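You operate a simulated robot arm through the tools that you are given. There is no shell and no other tool.

You run a simulated robot arm. Do the job below in one go: nothing can be reset, and whatever is moved stays where it is left.

## Task
Tighten the blue flange's four nuts crosswise with the green spanner.
Fine: all four pads show green; the spanner goes back.

Only the result counts: the job must be done as asked and must still hold three seconds after the hand-in. Knocking over, shifting, dropping, spilling or breaking anything else fails it.

## Robot
A 6-joint arm with a two-finger parallel gripper, fixed in place. Base frame: the origin is at the foot of the arm, x ahead of it, y to its left, z up; the work surface is at about z = 860. Units: mm, degrees, N and s.
Its first joint turns from -166.0 to 166.0 degrees. Payload 3.91 kg.
Tool frame: the origin (TCP) lies between the finger pads and is the grasp point; the fingertips stand 30 mm ahead of it; z points along the fingers, y is the line along which they close. The gripper opens to 110 mm. The fingers are 20 mm wide and 10 mm thick; the gripper's body (48 by 112 mm) begins 55 mm behind the TCP.
Orientation is told as [roll, pitch, yaw] about the base's x, y, z axes, in that order, counted from this pose: with the fingers straight down and closing along the base's y, the tool's x points along the base's -x, its y along +y and its z along -z.

## Interface
- The arm moves only by the tool jog_arm. Its argument "increments" is one flat list of numbers, 7 for each row, row after row: the shift along the base's x, y, z in cm, then the turn, a rotation vector about the base's x, y, z in degrees, then the opening, from 0 (shut) to 1 (fully open). In form: [tx, ty, tz, rx, ry, rz, gripper, tx, ty, tz, rx, ry, rz, gripper, ...]. A call has 1 to 20 rows; each row shifts and turns the commanded pose from where the row before left it. Each row takes 0.2 s and may step no farther than 50 mm and 8.6 degrees from the row before; otherwise, or with a gripper value out of range, the whole call is refused. Where a pose cannot be reached the arm comes as near as it can. A force on the tool above 90 N (or 10 N above the force at the start of the call, whichever is more), or a blocked arm, ends the call early, and 0.2 s more pass. Each finger travels about 108 mm/s and halts on what it meets, pressing with about 37 N; the grip force reading is that of the motor and also rises with nothing between the fingers. The clock runs only during rows and for 0.2 s after the last one: add rows that do not move to give the fingers time. It gives the time, the measured TCP pose, the force on the tool (base axes), the opening and the grip force at its end, in the units of the frame above (readings bear some noise), with the torque about the TCP (base axes, N m) and any sound that the robot's microphone picked up, and new pictures: "views" is both (left out), scene, wrist or none.
- Cameras (640 x 400 px; columns grow to the right, rows downward): "scene" is fixed at [400, 650, 1613.5]; the picture's right is [-0.80, -0.60, 0.00], its down [-0.37, 0.49, -0.79] and it looks along [0.47, -0.63, -0.61] (base axes); focal length 370 px, centre (320, 200). "wrist" rides on the gripper at [72, 17, -103] in the tool frame; the picture's right is [-0.23, 0.97, 0.00], its down [-0.76, -0.18, -0.62] and it looks along [-0.61, -0.14, 0.78] (tool axes); focal length 222 px, centre (320, 200). There is no depth. A picture from a camera that has moved, and an enlarged one, comes with that camera's place and axes in the base frame and with its lens.
- zoom(camera, box): a new picture of the part [left, top, right, bottom] of that camera's present view, enlarged. The clock stands still meanwhile.
- finish_job(): hands the job in; it is judged then, once.

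Places have to be worked out from the pictures, the camera data and where the tool is seen. Open the gripper and draw the arm clear of the work before you hand the job in, unless the task says otherwise.

The tools are called after "Call:" by a JSON object that holds its "fn" and its "kwargs". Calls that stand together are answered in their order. jog_arm: Moves the arm, as the interface text tells. Its arguments: {"type":"object","properties":{"increments":{"type":"array","items":{"type":"number"}},"views":{"type":"string","enum":["both","scene","wrist","none"]}},"required":["increments"]} The other tools are called the same way: zoom (camera, box) takes an enlarged picture of a part of a camera's view; finish_job () hands the job in.

At the start:

```text
time_s: 0.0
eef_pos: [593.1, 3.4, 1245.4]
tool_rot: [0.0, 0.0, 0.0]
force: [0.5, -0.4, 0.2]
torque: [0.03, 0.0, 0.02]
opening: 109.9
gripper_force: 0.0
```

scene: 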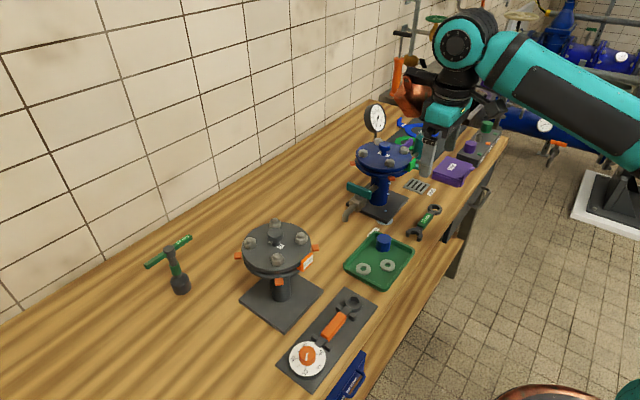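
wrist: 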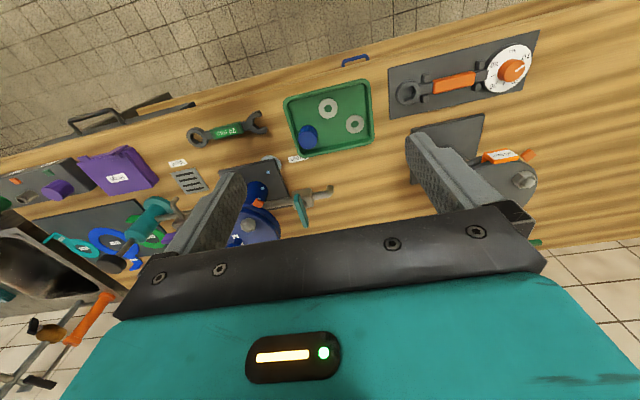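

I start by looking closely at the blue flange, the green spanner and the surrounding things before moving anything.

Call:
{"fn": "zoom", "kwargs": {"camera": "scene", "box": [330, 90, 490, 250]}}

Call:
{"fn": "zoom", "kwargs": {"camera": "scene", "box": [340, 130, 440, 190]}}

Call:
{"fn": "zoom", "kwargs": {"camera": "wrist", "box": [140, 80, 400, 250]}}

Call:
{"fn": "zoom", "kwargs": {"camera": "scene", "box": [220, 200, 400, 390]}}

```text
2.50 times, centred on (410, 170) of scene
camera zoom: at [400.0, 650.0, 1613.5], right [-0.8, -0.6, 0.0], down [-0.37, 0.49, -0.79], along [0.47, -0.63, -0.61], focal length 924 px, centre (95, 275)
```

zoom: 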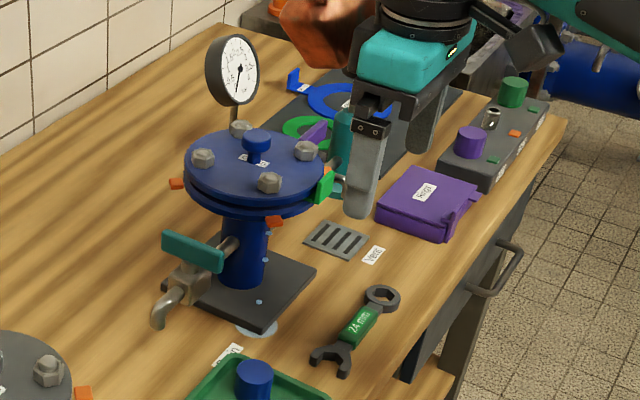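

```text
6.40 times, centred on (390, 160) of scene
camera zoom: at [400.0, 650.0, 1613.5], right [-0.8, -0.6, 0.0], down [-0.37, 0.49, -0.79], along [0.47, -0.63, -0.61], focal length 2365 px, centre (-128, 456)
```

zoom: 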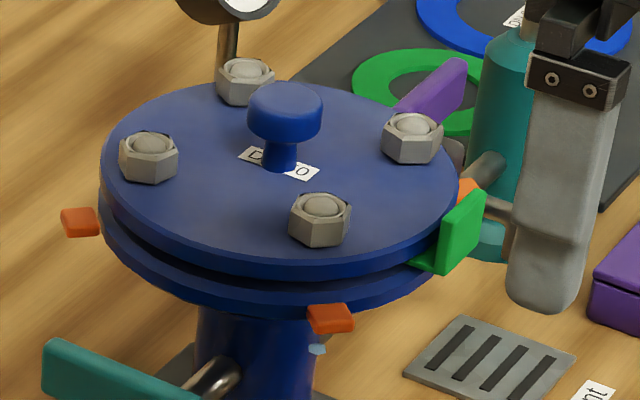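

```text
2.35 times, centred on (270, 165) of wrist
camera zoom: at [520.8, 20.6, 1348.0], right [0.23, 0.97, 0.0], down [0.76, -0.18, 0.62], along [0.61, -0.14, -0.78], focal length 523 px, centre (438, 282)
```

zoom: 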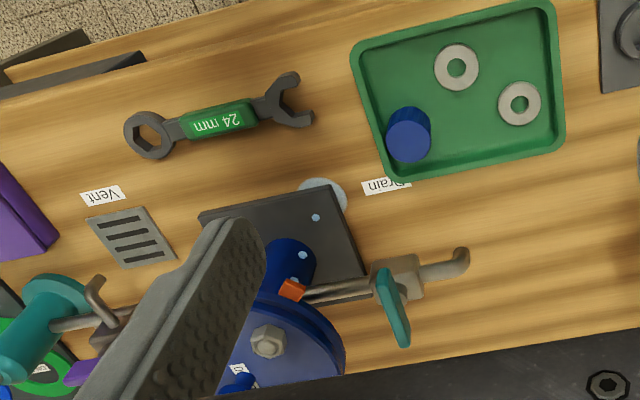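

```text
2.11 times, centred on (310, 295) of scene
camera zoom: at [400.0, 650.0, 1613.5], right [-0.8, -0.6, 0.0], down [-0.37, 0.49, -0.79], along [0.47, -0.63, -0.61], focal length 778 px, centre (341, 0)
```

zoom: 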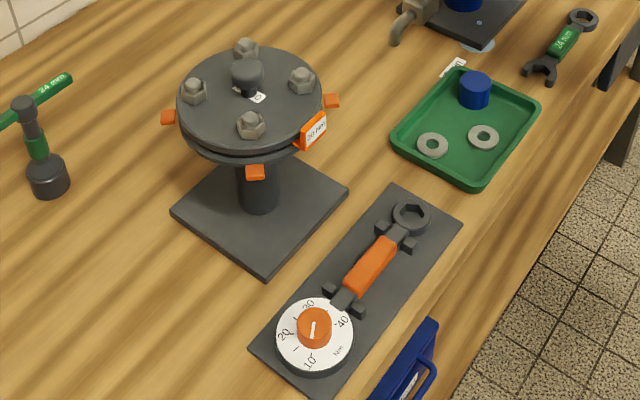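

The blue flange has four hex nuts, orange pads on its rim and a green tag; the green "24 mm" combination spanner lies on the bench by the near edge. I zoom on labels, the gauge, and the spanner for details.

Call:
{"fn": "zoom", "kwargs": {"camera": "scene", "box": [355, 95, 395, 140]}}

Call:
{"fn": "zoom", "kwargs": {"camera": "scene", "box": [395, 150, 435, 180]}}

Call:
{"fn": "zoom", "kwargs": {"camera": "scene", "box": [400, 195, 450, 245]}}

Call:
{"fn": "zoom", "kwargs": {"camera": "wrist", "box": [180, 100, 280, 160]}}

Call:
{"fn": "zoom", "kwargs": {"camera": "wrist", "box": [220, 150, 340, 240]}}

Call:
{"fn": "zoom", "kwargs": {"camera": "scene", "box": [360, 0, 520, 130]}}

Call:
{"fn": "zoom", "kwargs": {"camera": "wrist", "box": [0, 100, 200, 280]}}

```text
8.89 times, centred on (375, 118) of scene
camera zoom: at [400.0, 650.0, 1613.5], right [-0.8, -0.6, 0.0], down [-0.37, 0.49, -0.79], along [0.47, -0.63, -0.61], focal length 3284 px, centre (-169, 933)
```

zoom: 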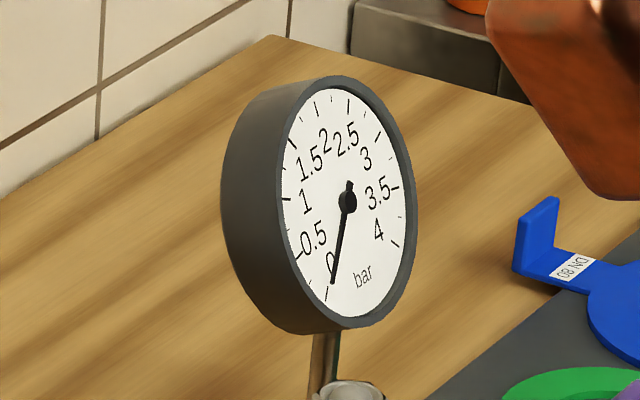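

```text
13.33 times, centred on (415, 165) of scene
camera zoom: at [400.0, 650.0, 1613.5], right [-0.8, -0.6, 0.0], down [-0.37, 0.49, -0.79], along [0.47, -0.63, -0.61], focal length 4926 px, centre (-947, 667)
```

zoom: 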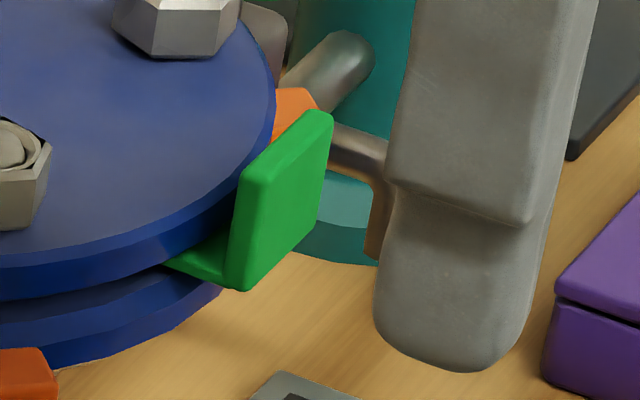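

```text
8.00 times, centred on (425, 220) of scene
camera zoom: at [400.0, 650.0, 1613.5], right [-0.8, -0.6, 0.0], down [-0.37, 0.49, -0.79], along [0.47, -0.63, -0.61], focal length 2956 px, centre (-520, 40)
```

zoom: 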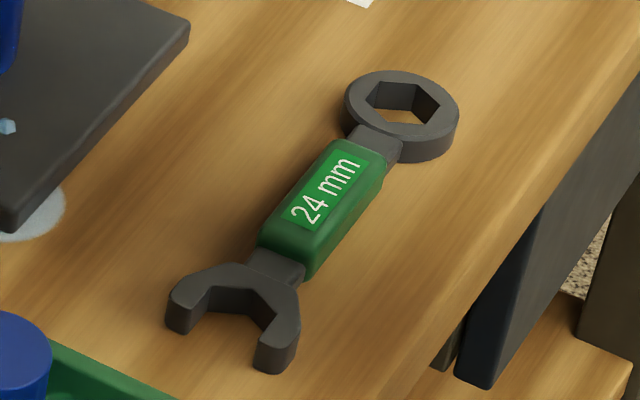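

```text
6.40 times, centred on (230, 130) of wrist
camera zoom: at [520.8, 20.6, 1348.0], right [0.23, 0.97, 0.0], down [0.76, -0.18, 0.62], along [0.61, -0.14, -0.78], focal length 1422 px, centre (896, 648)
```

zoom: 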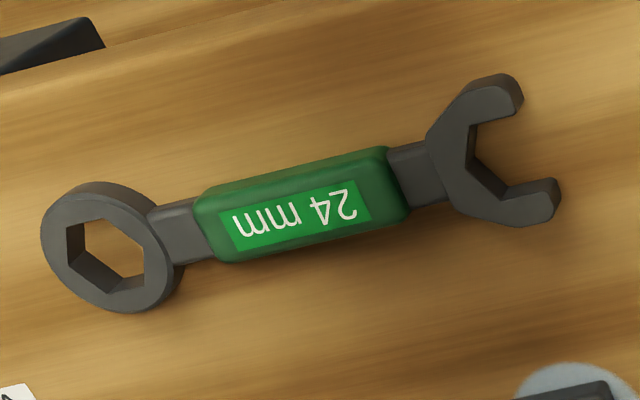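

```text
4.44 times, centred on (280, 195) of wrist
camera zoom: at [520.8, 20.6, 1348.0], right [0.23, 0.97, 0.0], down [0.76, -0.18, 0.62], along [0.61, -0.14, -0.78], focal length 987 px, centre (498, 222)
```

zoom: 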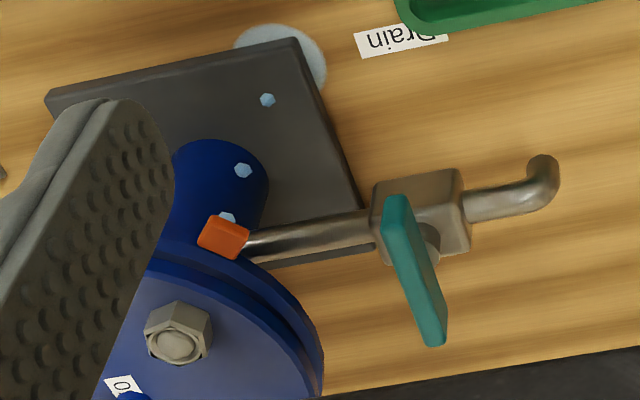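

```text
3.08 times, centred on (440, 65) of scene
camera zoom: at [400.0, 650.0, 1613.5], right [-0.8, -0.6, 0.0], down [-0.37, 0.49, -0.79], along [0.47, -0.63, -0.61], focal length 1137 px, centre (-49, 615)
```

zoom: 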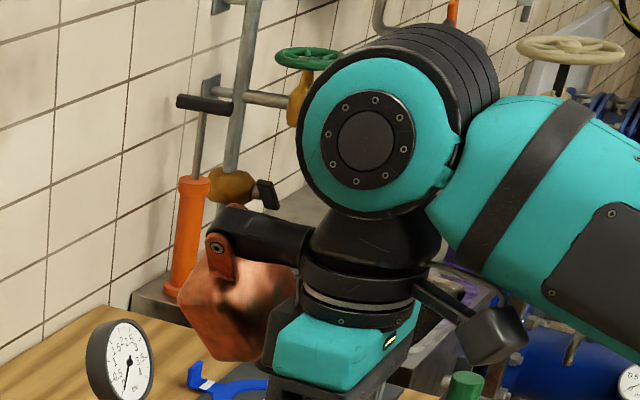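

```text
2.22 times, centred on (100, 190) of wrist
camera zoom: at [520.8, 20.6, 1348.0], right [0.23, 0.97, 0.0], down [0.76, -0.18, 0.62], along [0.61, -0.14, -0.78], focal length 494 px, centre (809, 222)
```

zoom: 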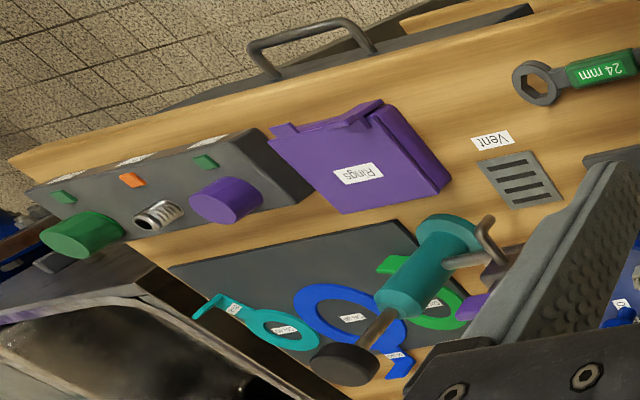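

Working out rays from both cameras: the spanner lies along y at about x=652, ring end near y=-292 and jaw end near y=-148. The nuts form a square at about x=767/854, y=-165/-253, z≈1060. I move to a spot above and in front of the flange to look at it with the wrist camera.

Call:
{"fn": "jog_arm", "kwargs": {"increments": [1.9, -4.5, 0, 0, 0, 0, 1, 1.9, -4.5, 0, 0, 0, 0, 1, 1.9, -4.5, 0, 0, 0, 0, 1, 1.9, -4.5, 0, 0, 0, 0, 1]}}

```text
time_s: 1.0
eef_pos: [666.6, -180.1, 1244.7]
tool_rot: [0.1, -0.1, 0.0]
force: [-0.3, 0.4, 0.9]
torque: [-0.02, -0.03, -0.03]
opening: 110.0
gripper_force: 0.1
camera wrist: at [594.7, -161.4, 1348.3], right [0.23, 0.97, 0.0], down [0.76, -0.18, 0.62], along [0.61, -0.14, -0.78], focal length 222 px, centre (320, 200)
```

scene: 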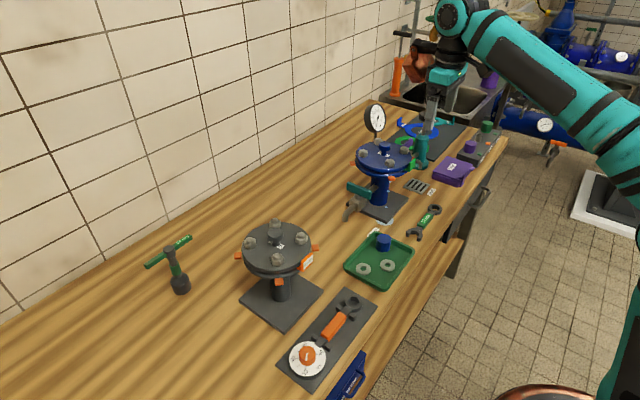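
wrist: 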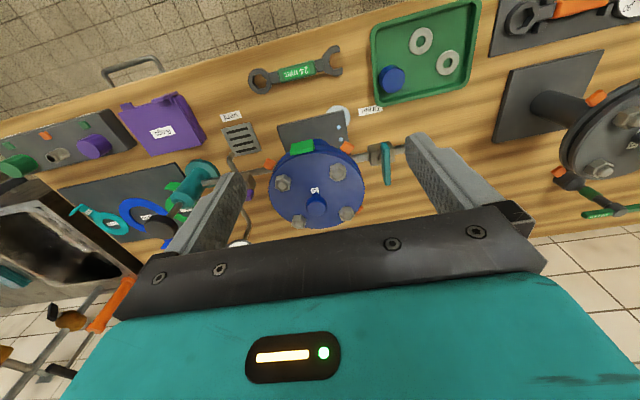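

Now the flange sits between the fingers in the wrist view. I zoom there to refine nut positions, hex orientation and nearby obstacles.

Call:
{"fn": "zoom", "kwargs": {"camera": "wrist", "box": [250, 130, 380, 240]}}

Call:
{"fn": "zoom", "kwargs": {"camera": "wrist", "box": [160, 130, 290, 250]}}

Call:
{"fn": "zoom", "kwargs": {"camera": "wrist", "box": [235, 30, 355, 110]}}

Call:
{"fn": "zoom", "kwargs": {"camera": "scene", "box": [345, 90, 465, 190]}}

```text
3.64 times, centred on (315, 185) of wrist
camera zoom: at [594.7, -161.4, 1348.3], right [0.23, 0.97, 0.0], down [0.76, -0.18, 0.62], along [0.61, -0.14, -0.78], focal length 808 px, centre (338, 254)
```

zoom: 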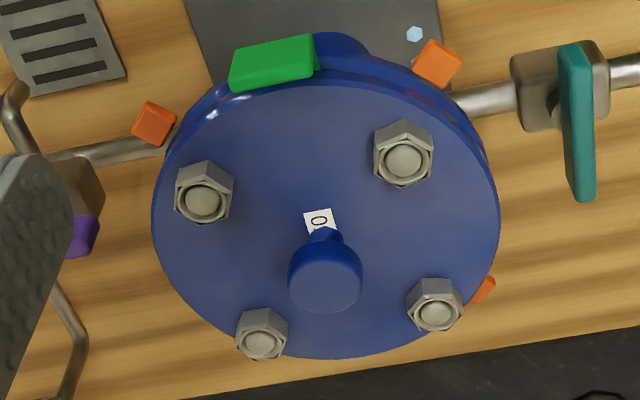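

```text
3.33 times, centred on (225, 190) of wrist
camera zoom: at [594.7, -161.4, 1348.3], right [0.23, 0.97, 0.0], down [0.76, -0.18, 0.62], along [0.61, -0.14, -0.78], focal length 740 px, centre (637, 233)
```

zoom: 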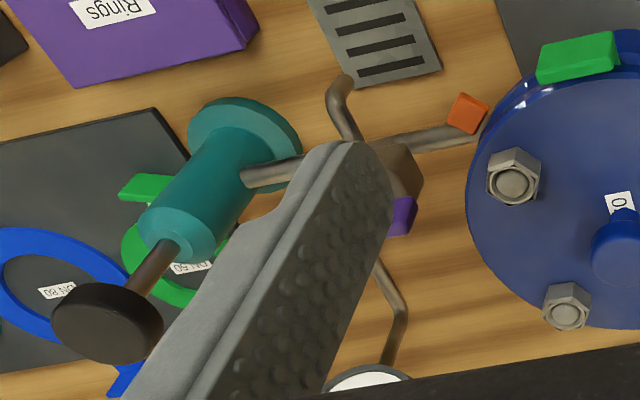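

```text
5.00 times, centred on (295, 70) of wrist
camera zoom: at [594.7, -161.4, 1348.3], right [0.23, 0.97, 0.0], down [0.76, -0.18, 0.62], along [0.61, -0.14, -0.78], focal length 1111 px, centre (445, 850)
```

zoom: 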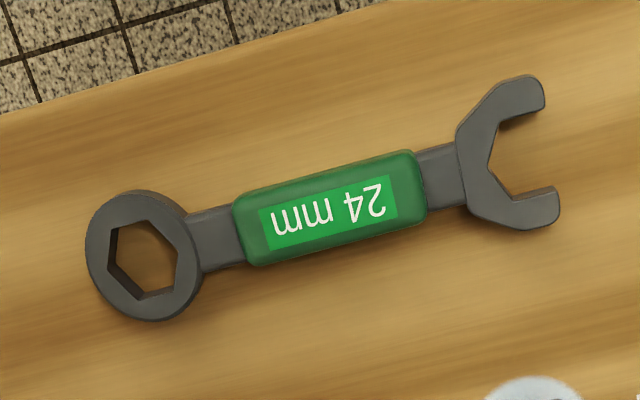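

```text
4.00 times, centred on (405, 140) of scene
camera zoom: at [400.0, 650.0, 1613.5], right [-0.8, -0.6, 0.0], down [-0.37, 0.49, -0.79], along [0.47, -0.63, -0.61], focal length 1478 px, centre (-20, 440)
```

zoom: 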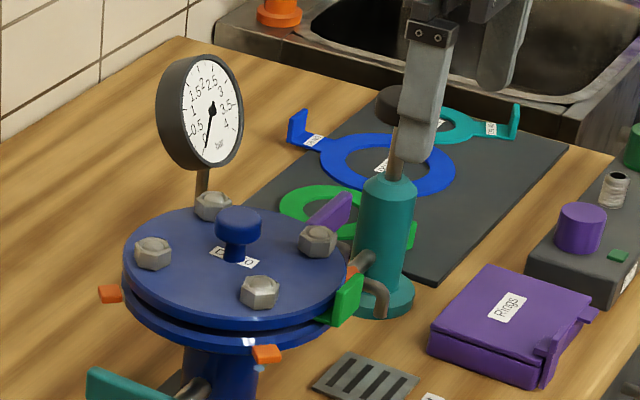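

Refined estimates: nuts near A(774,-176), B(861,-176), C(861,-263), D(774,-263) with tops at z≈1063, and the spanner ring near (652,-294) with the grip centre near (654,-220). I zoom more to read the hex angles.

Call:
{"fn": "zoom", "kwargs": {"camera": "wrist", "box": [240, 55, 290, 105]}}

Call:
{"fn": "zoom", "kwargs": {"camera": "wrist", "box": [320, 150, 360, 190]}}

Call:
{"fn": "zoom", "kwargs": {"camera": "wrist", "box": [265, 165, 305, 205]}}

Call:
{"fn": "zoom", "kwargs": {"camera": "wrist", "box": [280, 195, 320, 235]}}

Call:
{"fn": "zoom", "kwargs": {"camera": "wrist", "box": [325, 195, 365, 235]}}

```text
8.00 times, centred on (265, 80) of wrist
camera zoom: at [594.7, -161.4, 1348.3], right [0.23, 0.97, 0.0], down [0.76, -0.18, 0.62], along [0.61, -0.14, -0.78], focal length 1777 px, centre (760, 1160)
```

zoom: 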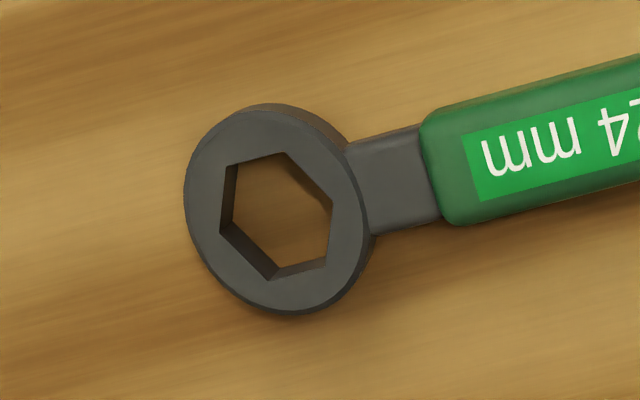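

```text
10.00 times, centred on (340, 170) of wrist
camera zoom: at [594.7, -161.4, 1348.3], right [0.23, 0.97, 0.0], down [0.76, -0.18, 0.62], along [0.61, -0.14, -0.78], focal length 2221 px, centre (120, 500)
```

zoom: 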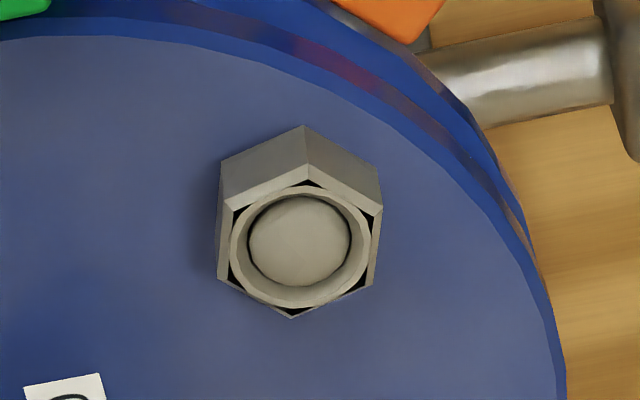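

```text
10.00 times, centred on (285, 185) of wrist
camera zoom: at [594.7, -161.4, 1348.3], right [0.23, 0.97, 0.0], down [0.76, -0.18, 0.62], along [0.61, -0.14, -0.78], focal length 2221 px, centre (670, 350)
```

zoom: 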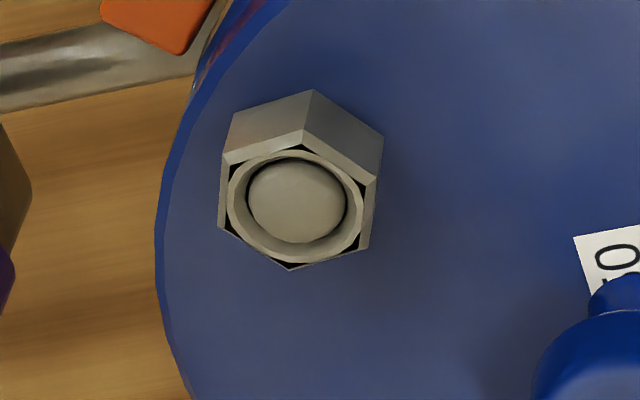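

```text
10.00 times, centred on (300, 215) of wrist
camera zoom: at [594.7, -161.4, 1348.3], right [0.23, 0.97, 0.0], down [0.76, -0.18, 0.62], along [0.61, -0.14, -0.78], focal length 2221 px, centre (520, 50)
```

zoom: 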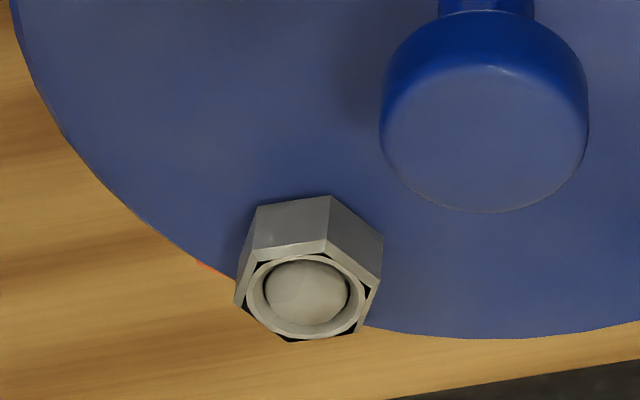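

```text
10.00 times, centred on (345, 215) of wrist
camera zoom: at [594.7, -161.4, 1348.3], right [0.23, 0.97, 0.0], down [0.76, -0.18, 0.62], along [0.61, -0.14, -0.78], focal length 2221 px, centre (70, 50)
```

zoom: 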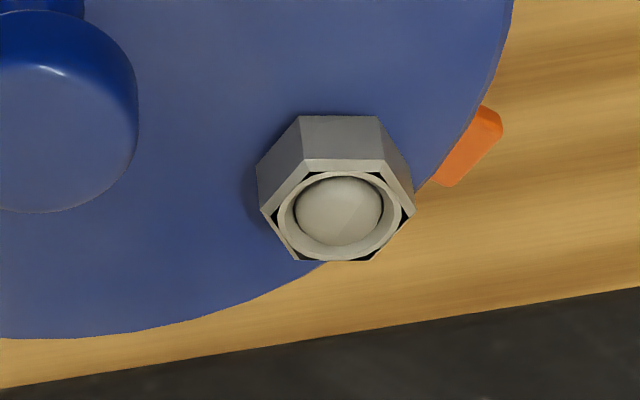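

Hex angles come out consistent with 24 mm nuts, and the spanner hole has a vertex along its handle. Before picking, I want to see the vent lever and the green tag that may be in the swing area, so I turn the tool -90° (also the grasp yaw) and look from the +y side.

Call:
{"fn": "jog_arm", "kwargs": {"increments": [1.2, 0.2, -0.3, 0, 0, -8.2, 1, 1.2, 0.2, -0.3, 0, 0, -8.2, 1, 1.2, 0.2, -0.3, 0, 0, -8.2, 1, 1.2, 0.2, -0.3, 0, 0, -8.2, 1, 1.2, 0.2, -0.3, 0, 0, -8.2, 1, 1.2, 0.2, -0.3, 0, 0, -8.2, 1, 1.2, 0.2, -0.3, 0, 0, -8.2, 1, 1.2, 0.2, -0.3, 0, 0, -8.2, 1, 1.2, 0.2, -0.3, 0, 0, -8.2, 1, 1.2, 0.2, -0.3, 0, 0, -8.2, 1, 1.2, 0.2, -0.3, 0, 0, -8.0, 1, 0, 0, 0, 0, 0, 0, 1]}}

```text
time_s: 3.6
eef_pos: [800.3, -155.0, 1212.0]
tool_rot: [-0.1, 0.0, -90.1]
force: [0.7, -0.5, -0.1]
torque: [-0.01, -0.01, -0.03]
opening: 109.9
gripper_force: 0.0
camera wrist: at [817.5, -82.0, 1315.0], right [0.97, -0.23, 0.0], down [-0.18, -0.76, 0.62], along [-0.14, -0.61, -0.78], focal length 222 px, centre (320, 200)
```

scene: 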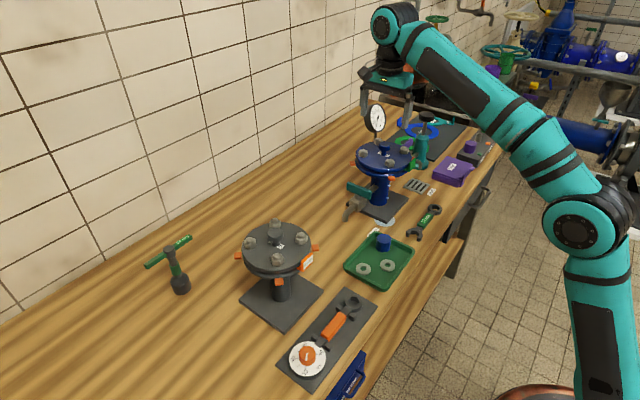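
wrist: 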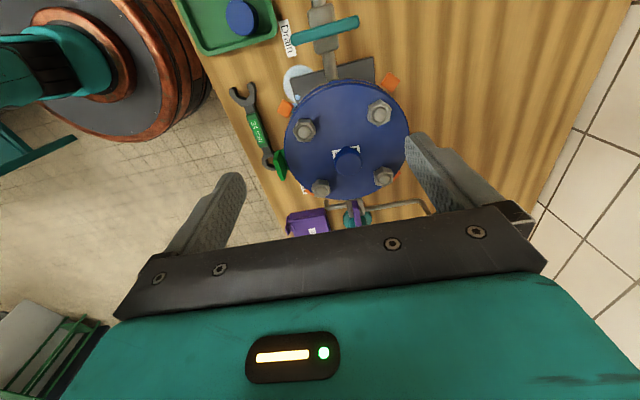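

Call:
{"fn": "zoom", "kwargs": {"camera": "wrist", "box": [265, 75, 425, 235]}}

Call:
{"fn": "zoom", "kwargs": {"camera": "wrist", "box": [310, 180, 430, 235]}}

Call:
{"fn": "zoom", "kwargs": {"camera": "wrist", "box": [255, 95, 325, 195]}}

Call:
{"fn": "zoom", "kwargs": {"camera": "scene", "box": [380, 125, 440, 180]}}

```text
2.50 times, centred on (345, 155) of wrist
camera zoom: at [817.5, -82.0, 1315.0], right [0.97, -0.23, 0.0], down [-0.18, -0.76, 0.62], along [-0.14, -0.61, -0.78], focal length 555 px, centre (258, 312)
```

zoom: 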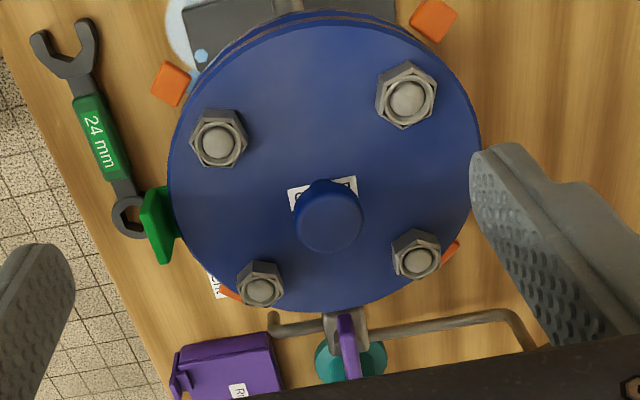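

```text
5.33 times, centred on (370, 208) of wrist
camera zoom: at [817.5, -82.0, 1315.0], right [0.97, -0.23, 0.0], down [-0.18, -0.76, 0.62], along [-0.14, -0.61, -0.78], focal length 1185 px, centre (53, 160)
```

zoom: 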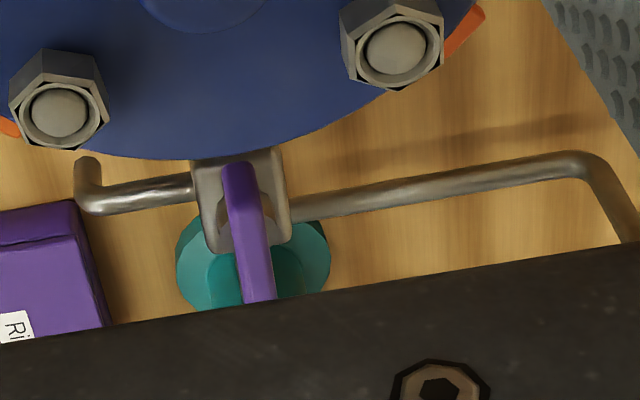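

```text
4.00 times, centred on (290, 145) of wrist
camera zoom: at [817.5, -82.0, 1315.0], right [0.97, -0.23, 0.0], down [-0.18, -0.76, 0.62], along [-0.14, -0.61, -0.78], focal length 888 px, centre (440, 420)
```

zoom: 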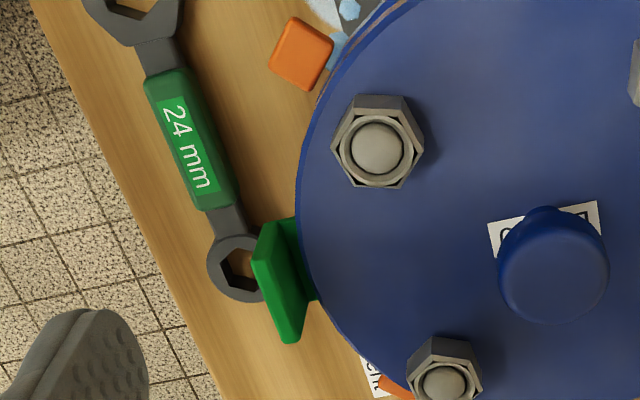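

```text
7.27 times, centred on (410, 152) of scene
camera zoom: at [400.0, 650.0, 1613.5], right [-0.8, -0.6, 0.0], down [-0.37, 0.49, -0.79], along [0.47, -0.63, -0.61], focal length 2687 px, centre (-334, 546)
```

zoom: 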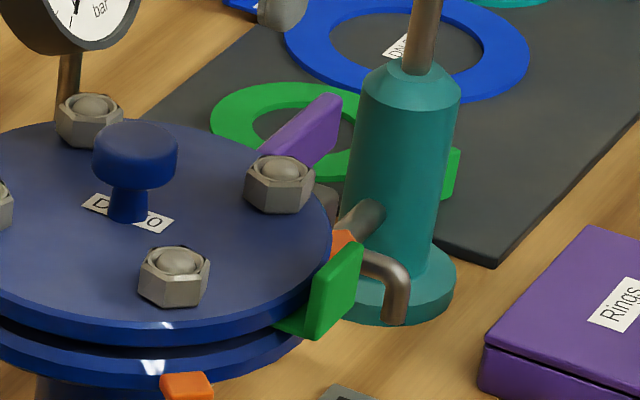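

The green tag turns out to stand up to about z≈1062 near (725, -201…-231), so the swing must avoid it. The vent lever is lower (z≈1015). I check the arm's shape around the wrist before descending next to the flange.

Call:
{"fn": "zoom", "kwargs": {"camera": "scene", "box": [330, 0, 490, 130]}}

```text
3.08 times, centred on (410, 65) of scene
camera zoom: at [400.0, 650.0, 1613.5], right [-0.8, -0.6, 0.0], down [-0.37, 0.49, -0.79], along [0.47, -0.63, -0.61], focal length 1137 px, centre (43, 615)
```

zoom: 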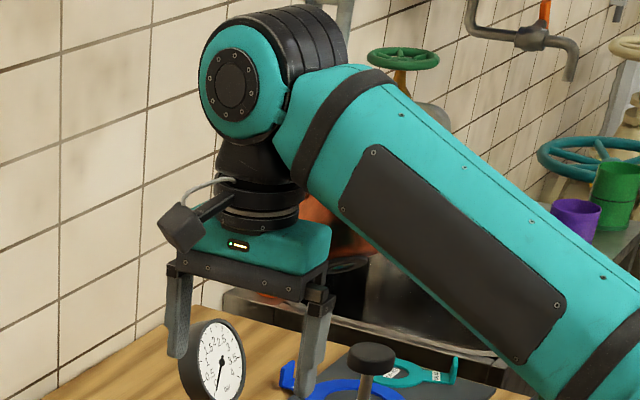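

The wrist is slim enough (about 50 mm to each side), and the forearm comes from the base side. I narrow the fingers to about 50 mm and move over the spanner's green handle at (654, -219).

Call:
{"fn": "jog_arm", "kwargs": {"increments": [-3.65, -1.6, -2.0, 0, 0, 0, 0.45, -3.65, -1.6, -2.0, 0, 0, 0, 0.45, -3.65, -1.6, -2.0, 0, 0, 0, 0.45, -3.65, -1.6, -2.0, 0, 0, 0, 0.45, 0, 0, 0, 0, 0, 0, 0.45]}}

```text
time_s: 4.8
eef_pos: [653.4, -220.4, 1132.4]
tool_rot: [0.0, 0.0, -90.0]
force: [0.5, 1.0, -0.3]
torque: [0.0, 0.0, 0.0]
opening: 49.6
gripper_force: 0.0
camera wrist: at [670.5, -147.3, 1235.5], right [0.97, -0.23, 0.0], down [-0.18, -0.76, 0.62], along [-0.14, -0.61, -0.78], focal length 222 px, centre (320, 200)
```

scene: 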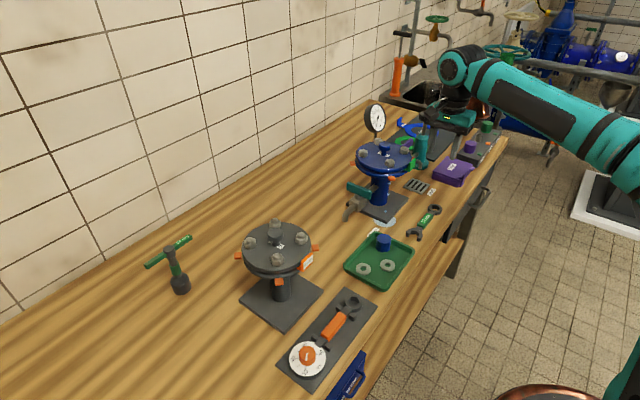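
wrist: 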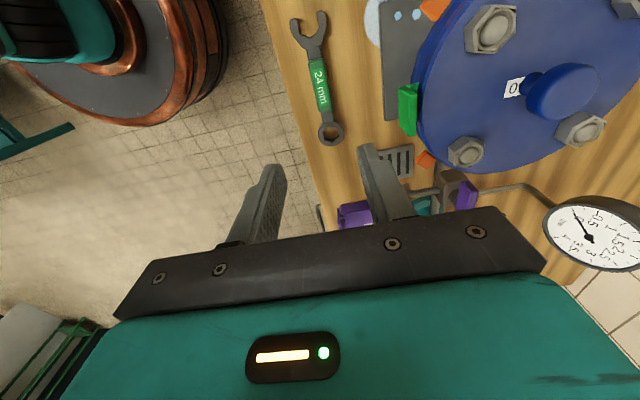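

I zoom on the spanner from here to refine its place and axis.

Call:
{"fn": "zoom", "kwargs": {"camera": "wrist", "box": [250, 5, 410, 155]}}

Call:
{"fn": "zoom", "kwargs": {"camera": "wrist", "box": [295, 50, 355, 150]}}

```text
2.67 times, centred on (330, 80) of wrist
camera zoom: at [670.5, -147.3, 1235.5], right [0.97, -0.23, 0.0], down [-0.18, -0.76, 0.62], along [-0.14, -0.61, -0.78], focal length 592 px, centre (293, 520)
```

zoom: 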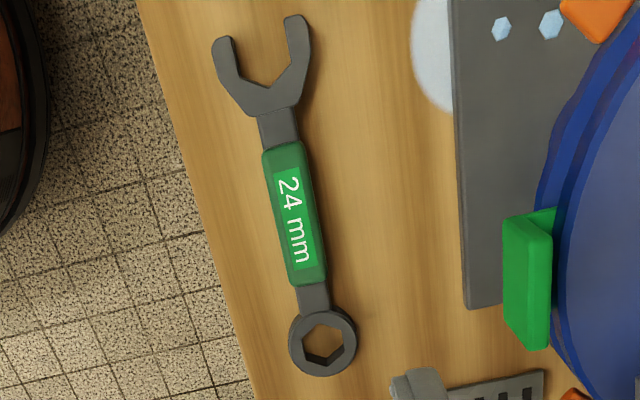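

```text
4.00 times, centred on (325, 100) of wrist
camera zoom: at [670.5, -147.3, 1235.5], right [0.97, -0.23, 0.0], down [-0.18, -0.76, 0.62], along [-0.14, -0.61, -0.78], focal length 888 px, centre (300, 600)
```

zoom: 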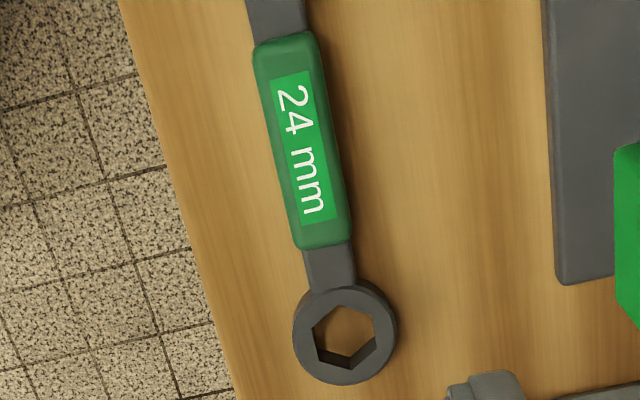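

The spanner axis measures x≈655.4 with the handle's middle at y≈-220, within 2 mm of the TCP. I shift 2 mm and go down to TCP z≈897, fingertips about 7 mm above the bench.

Call:
{"fn": "jog_arm", "kwargs": {"increments": [0.2, 0.05, -4.7, 0, 0, 0, 0.45, 0, 0, -4.7, 0, 0, 0, 0.45, 0, 0, -4.7, 0, 0, 0, 0.45, 0, 0, -4.7, 0, 0, 0, 0.45, 0, 0, -4.7, 0, 0, 0, 0.45, 0, 0, 0, 0, 0, 0, 0.45]}}

```text
time_s: 6.2
eef_pos: [655.1, -222.3, 895.1]
tool_rot: [0.0, 0.0, -90.0]
force: [0.5, 0.3, 0.2]
torque: [-0.02, 0.03, 0.01]
opening: 49.4
gripper_force: 0.1
camera wrist: at [672.4, -148.3, 999.2], right [0.97, -0.23, 0.0], down [-0.18, -0.76, 0.62], along [-0.14, -0.61, -0.78], focal length 222 px, centre (320, 200)
```

scene: 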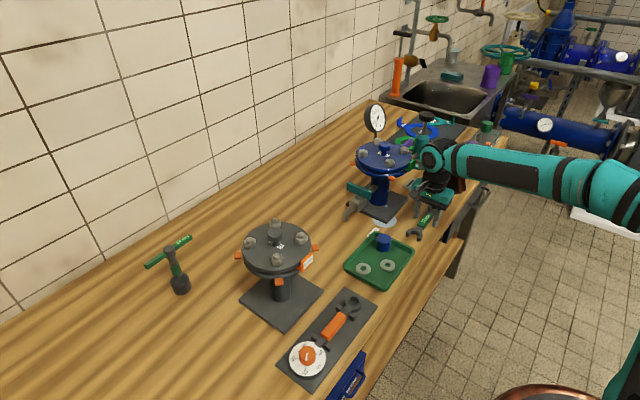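
wrist: 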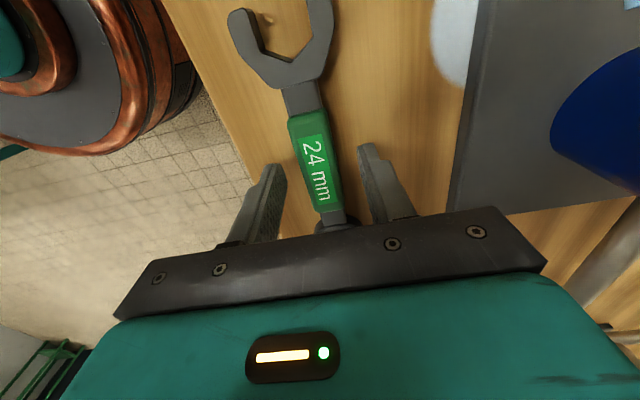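

The fingers straddle the middle of the green handle (TCP projects at about (320,173), on the handle's centre). I close the gripper without moving.

Call:
{"fn": "jog_arm", "kwargs": {"increments": [0, 0, 0, 0, 0, 0, 0, 0, 0, 0, 0, 0, 0, 0, 0, 0, 0, 0, 0, 0, 0, 0, 0, 0, 0, 0, 0, 0]}}

```text
time_s: 7.2
eef_pos: [654.6, -221.0, 897.6]
tool_rot: [0.0, 0.1, -90.0]
force: [0.3, 0.2, 0.6]
torque: [0.01, -0.02, -0.03]
opening: 23.3
gripper_force: 37.7
camera wrist: at [672.4, -148.3, 999.6], right [0.97, -0.23, 0.0], down [-0.18, -0.76, 0.62], along [-0.14, -0.61, -0.78], focal length 222 px, centre (320, 200)
```

scene: 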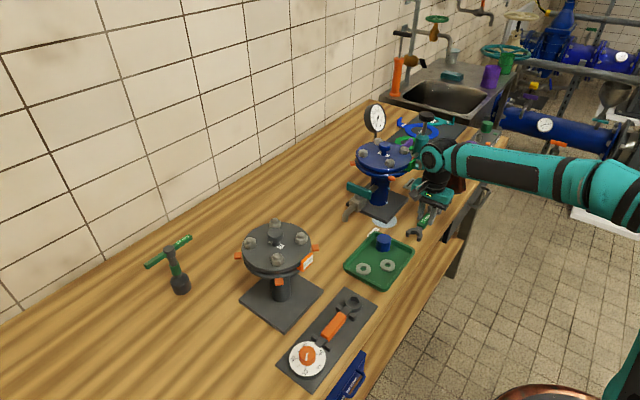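
wrist: 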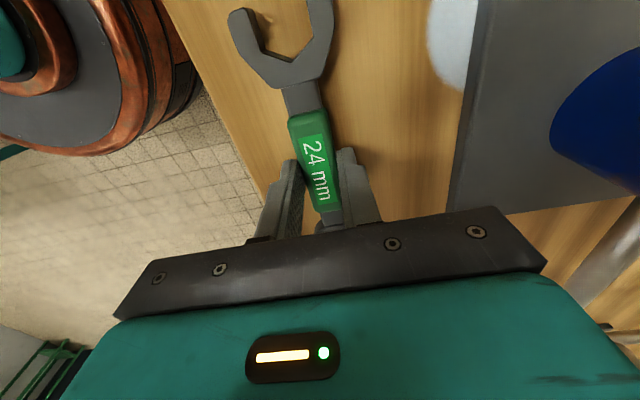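

The handle is held, but with this yaw the gripper's body hides the ring end from the wrist camera. I will let go, rise, turn 180° (camera swinging over the robot side, away from the flange), and regrip so that the ring is in the camera's view.

Call:
{"fn": "jog_arm", "kwargs": {"increments": [0, 0, 0, 0, 0, 0, 0.45, 0, 0, 0, 0, 0, 0, 0.45, 0, 0, 4, 0, 0, 0, 0.45, 0, 0, 4, 0, 0, 0, 0.45, 0, 0, 4, 0, 0, 0, 0.45, 0, 0, 0, 0, 0, 8.57, 0.45, 0, 0, 0, 0, 0, 8.57, 0.45, 0, 0, 0, 0, 0, 8.57, 0.45, 0, 0, 0, 0, 0, 8.57, 0.45, 0, 0, 0, 0, 0, 8.57, 0.45, 0, 0, 0, 0, 0, 8.57, 0.45, 0, 0, 0, 0, 0, 8.57, 0.45, 0, 0, 0, 0, 0, 8.57, 0.45, 0, 0, 0, 0, 0, 8.57, 0.45, 0, 0, 0, 0, 0, 8.57, 0.45], "views": "none"}}

Call:
{"fn": "jog_arm", "kwargs": {"increments": [0, 0, 0, 0, 0, 8.57, 0.45, 0, 0, 0, 0, 0, 8.57, 0.45, 0, 0, 0, 0, 0, 8.57, 0.45, 0, 0, 0, 0, 0, 8.57, 0.45, 0, 0, 0, 0, 0, 8.57, 0.45, 0, 0, 0, 0, 0, 8.57, 0.45, 0, 0, 0, 0, 0, 8.57, 0.45, 0, 0, 0, 0, 0, 8.57, 0.45, 0, 0, 0, 0, 0, 8.57, 0.45, 0, 0, 0, 0, 0, 8.57, 0.45, 0, 0, 0, 0, 0, 8.57, 0.45, 0, 0, 0, 0, 0, 0, 0.45]}}

```text
time_s: 10.4
eef_pos: [657.0, -219.0, 1017.3]
tool_rot: [0.0, -0.1, -4.2]
force: [-0.2, -0.1, 1.2]
torque: [-0.01, -0.06, -0.04]
opening: 49.1
gripper_force: 0.1
```

```text
time_s: 11.8
eef_pos: [659.7, -219.6, 1017.1]
tool_rot: [-0.5, -0.1, 46.0]
force: [31.3, -57.9, 32.9]
torque: [3.51, -1.28, -5.55]
opening: 49.9
gripper_force: 0.0
stopped in row 7: the force on the tool passed its limit at 95 N (the readings are from after the stop); the commanded pose is now the measured one
camera wrist: at [596.6, -258.9, 1120.6], right [-0.54, 0.84, -0.01], down [0.65, 0.43, 0.63], along [0.53, 0.33, -0.78], focal length 222 px, centre (320, 200)
```

scene: 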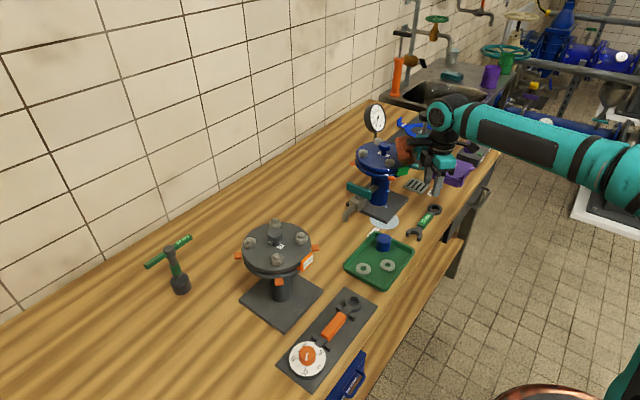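
wrist: 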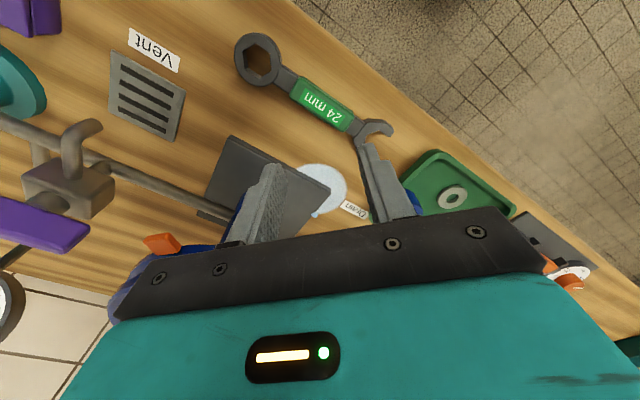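

Contact: the force passed 95 N. Something on the far side of the gripper touched the flange. I look before moving anything.

Call:
{"fn": "zoom", "kwargs": {"camera": "scene", "box": [340, 80, 500, 220]}}

Call:
{"fn": "zoom", "kwargs": {"camera": "scene", "box": [370, 110, 450, 180]}}

```text
2.86 times, centred on (420, 150) of scene
camera zoom: at [400.0, 650.0, 1613.5], right [-0.8, -0.6, 0.0], down [-0.37, 0.49, -0.79], along [0.47, -0.63, -0.61], focal length 1056 px, centre (34, 343)
```

zoom: 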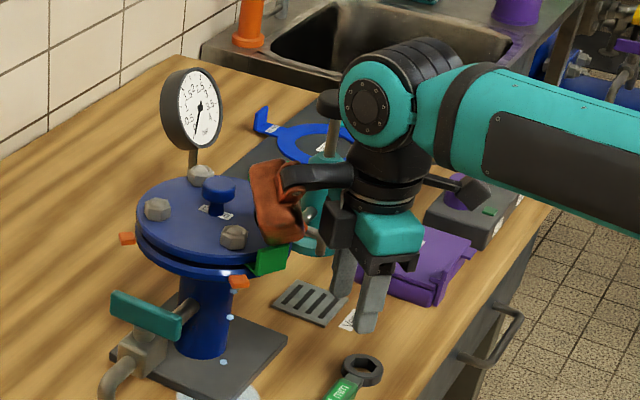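

```text
5.71 times, centred on (410, 145) of scene
camera zoom: at [400.0, 650.0, 1613.5], right [-0.8, -0.6, 0.0], down [-0.37, 0.49, -0.79], along [0.47, -0.63, -0.61], focal length 2111 px, centre (-194, 514)
```

zoom: 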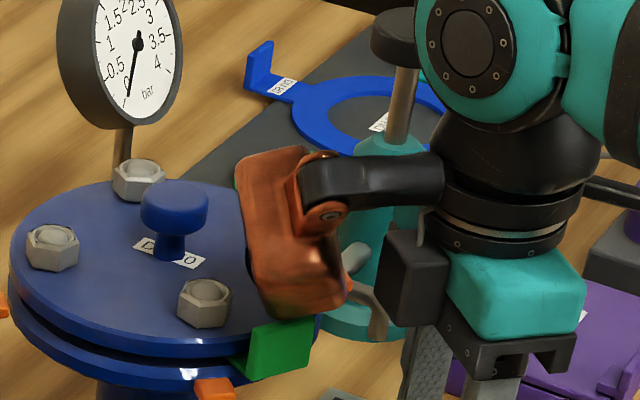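

A copper-coloured box mounted on the hand opposite the camera touched the flange's near side (tag/nut D) while turning. I back out along the same path: turn back by -17° and then rise.

Call:
{"fn": "jog_arm", "kwargs": {"increments": [0, 0, 0, 0, 0, -4, 0.45, 0, 0, 0, 0, 0, -8.5, 0.45, 0, 0, 0, 0, 0, -8.5, 0.45, 0, 0, 0, 0, 0, 0, 0.45]}}

```text
time_s: 12.8
eef_pos: [657.7, -220.5, 1013.3]
tool_rot: [-0.1, 0.2, 24.8]
force: [1.9, -4.4, 23.8]
torque: [0.64, -2.0, -0.57]
opening: 49.5
gripper_force: 0.0
camera wrist: at [585.1, -235.1, 1117.4], right [-0.2, 0.98, 0.0], down [0.77, 0.16, 0.62], along [0.61, 0.12, -0.78], focal length 222 px, centre (320, 200)
```

scene: 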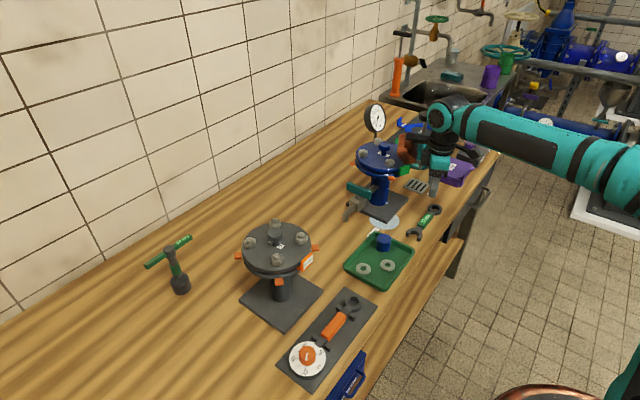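
wrist: 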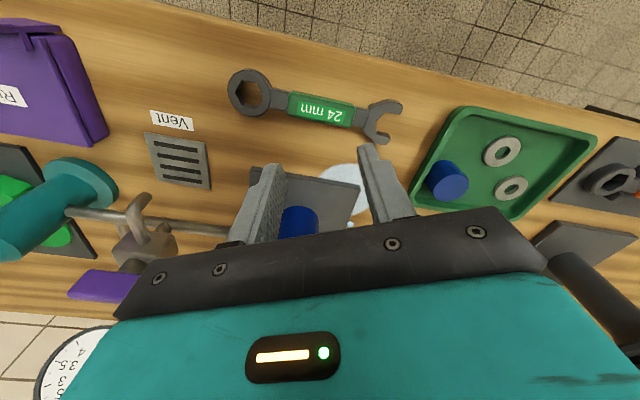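

There is still about 24 N upward on the tool, so the box likely rests on something. I look closely before moving on.

Call:
{"fn": "zoom", "kwargs": {"camera": "scene", "box": [370, 110, 450, 180]}}

```text
5.71 times, centred on (410, 145) of scene
camera zoom: at [400.0, 650.0, 1613.5], right [-0.8, -0.6, 0.0], down [-0.37, 0.49, -0.79], along [0.47, -0.63, -0.61], focal length 2111 px, centre (-194, 514)
```

zoom: 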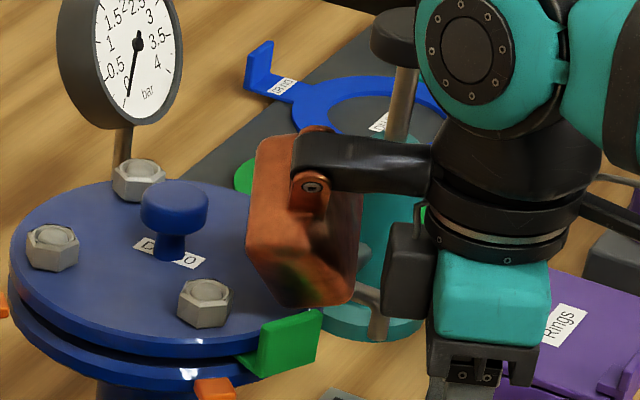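

The box seems to sit on the rim near nut D. I rise straight up 12 cm in small first steps.

Call:
{"fn": "jog_arm", "kwargs": {"increments": [0, 0, 1, 0, 0, 0, 0.45, 0, 0, 3, 0, 0, 0, 0.45, 0, 0, 4, 0, 0, 0, 0.45, 0, 0, 4, 0, 0, 0, 0.45, 0, 0, 0, 0, 0, 0, 0.45]}}

```text
time_s: 14.0
eef_pos: [657.9, -218.1, 1136.1]
tool_rot: [-0.3, 0.1, 25.0]
force: [0.2, 0.5, -0.6]
torque: [0.0, 0.0, -0.02]
opening: 49.8
gripper_force: 0.0
camera wrist: at [585.5, -232.8, 1239.2], right [-0.21, 0.98, 0.0], down [0.77, 0.16, 0.62], along [0.61, 0.13, -0.78], focal length 222 px, centre (320, 200)
```

scene: 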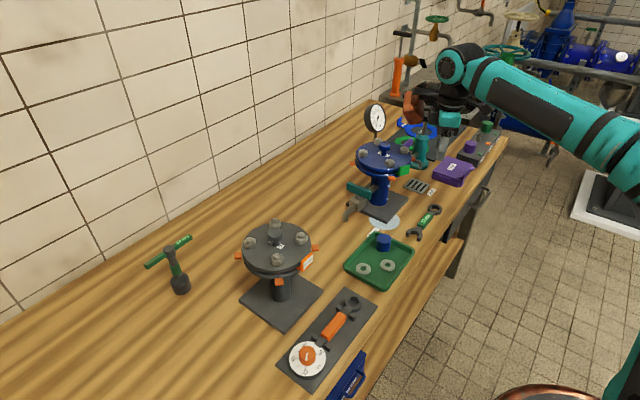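
wrist: 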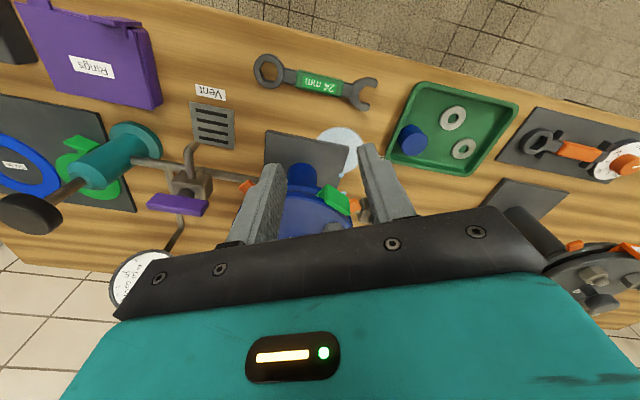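

Free now (no force). I check whether the flange, tag and spanner are where they were.

Call:
{"fn": "zoom", "kwargs": {"camera": "scene", "box": [340, 130, 440, 190]}}

Call:
{"fn": "zoom", "kwargs": {"camera": "scene", "box": [380, 125, 440, 180]}}

Call:
{"fn": "zoom", "kwargs": {"camera": "scene", "box": [400, 60, 500, 150]}}

```text
6.40 times, centred on (390, 160) of scene
camera zoom: at [400.0, 650.0, 1613.5], right [-0.8, -0.6, 0.0], down [-0.37, 0.49, -0.79], along [0.47, -0.63, -0.61], focal length 2365 px, centre (-128, 456)
```

zoom: 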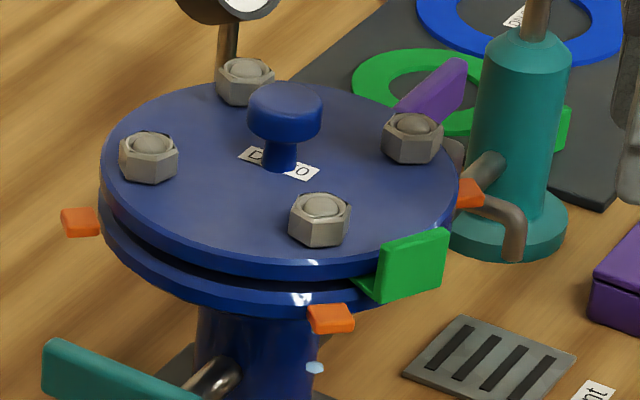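

```text
7.27 times, centred on (410, 152) of scene
camera zoom: at [400.0, 650.0, 1613.5], right [-0.8, -0.6, 0.0], down [-0.37, 0.49, -0.79], along [0.47, -0.63, -0.61], focal length 2687 px, centre (-334, 546)
```

zoom: 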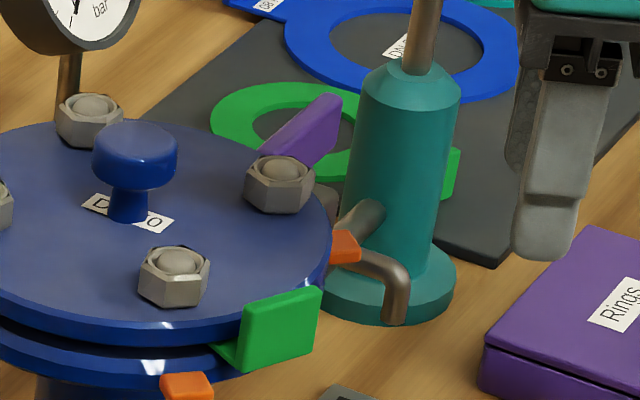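

```text
4.44 times, centred on (450, 105) of scene
camera zoom: at [400.0, 650.0, 1613.5], right [-0.8, -0.6, 0.0], down [-0.37, 0.49, -0.79], along [0.47, -0.63, -0.61], focal length 1642 px, centre (-258, 622)
```

zoom: 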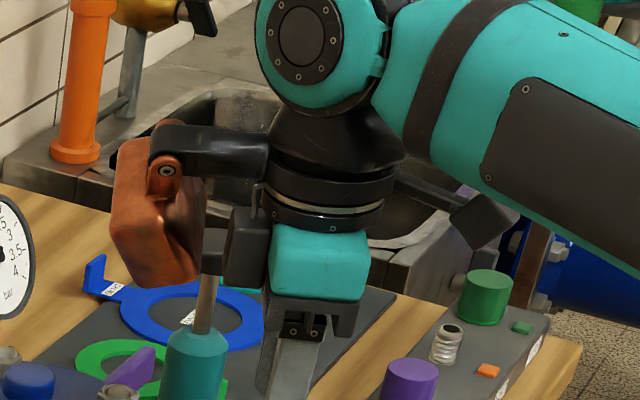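

The flange and nuts are unchanged, but the green tag between the flanges was turned about 27° around the flange axis. I will push it back to its original place before starting. First I measure its present position exactly.

Call:
{"fn": "zoom", "kwargs": {"camera": "wrist", "box": [260, 130, 400, 230]}}

Call:
{"fn": "zoom", "kwargs": {"camera": "scene", "box": [385, 145, 425, 180]}}

```text
4.00 times, centred on (330, 180) of wrist
camera zoom: at [585.5, -232.8, 1239.2], right [-0.21, 0.98, 0.0], down [0.77, 0.16, 0.62], along [0.61, 0.13, -0.78], focal length 888 px, centre (280, 280)
```

zoom: 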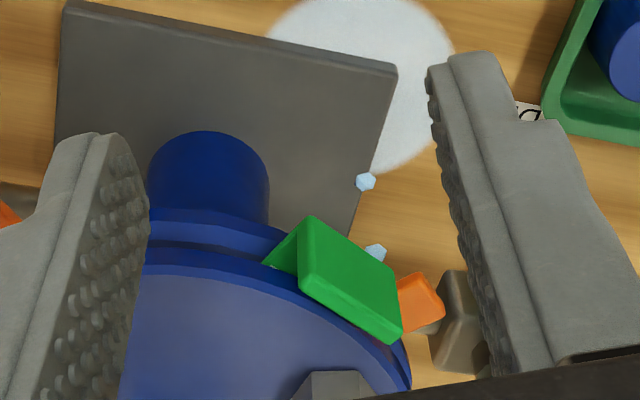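

```text
11.43 times, centred on (405, 162) of scene
camera zoom: at [400.0, 650.0, 1613.5], right [-0.8, -0.6, 0.0], down [-0.37, 0.49, -0.79], along [0.47, -0.63, -0.61], focal length 4222 px, centre (-651, 629)
```

zoom: 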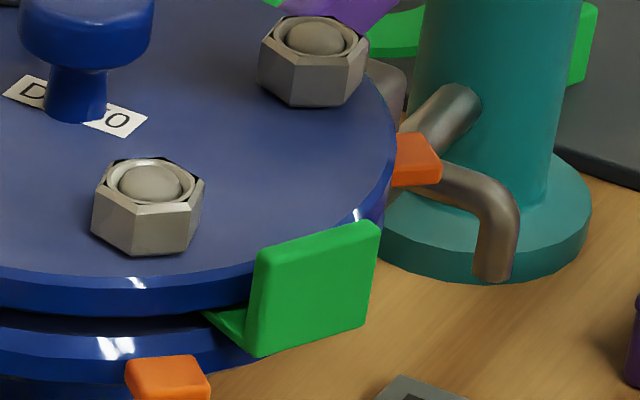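

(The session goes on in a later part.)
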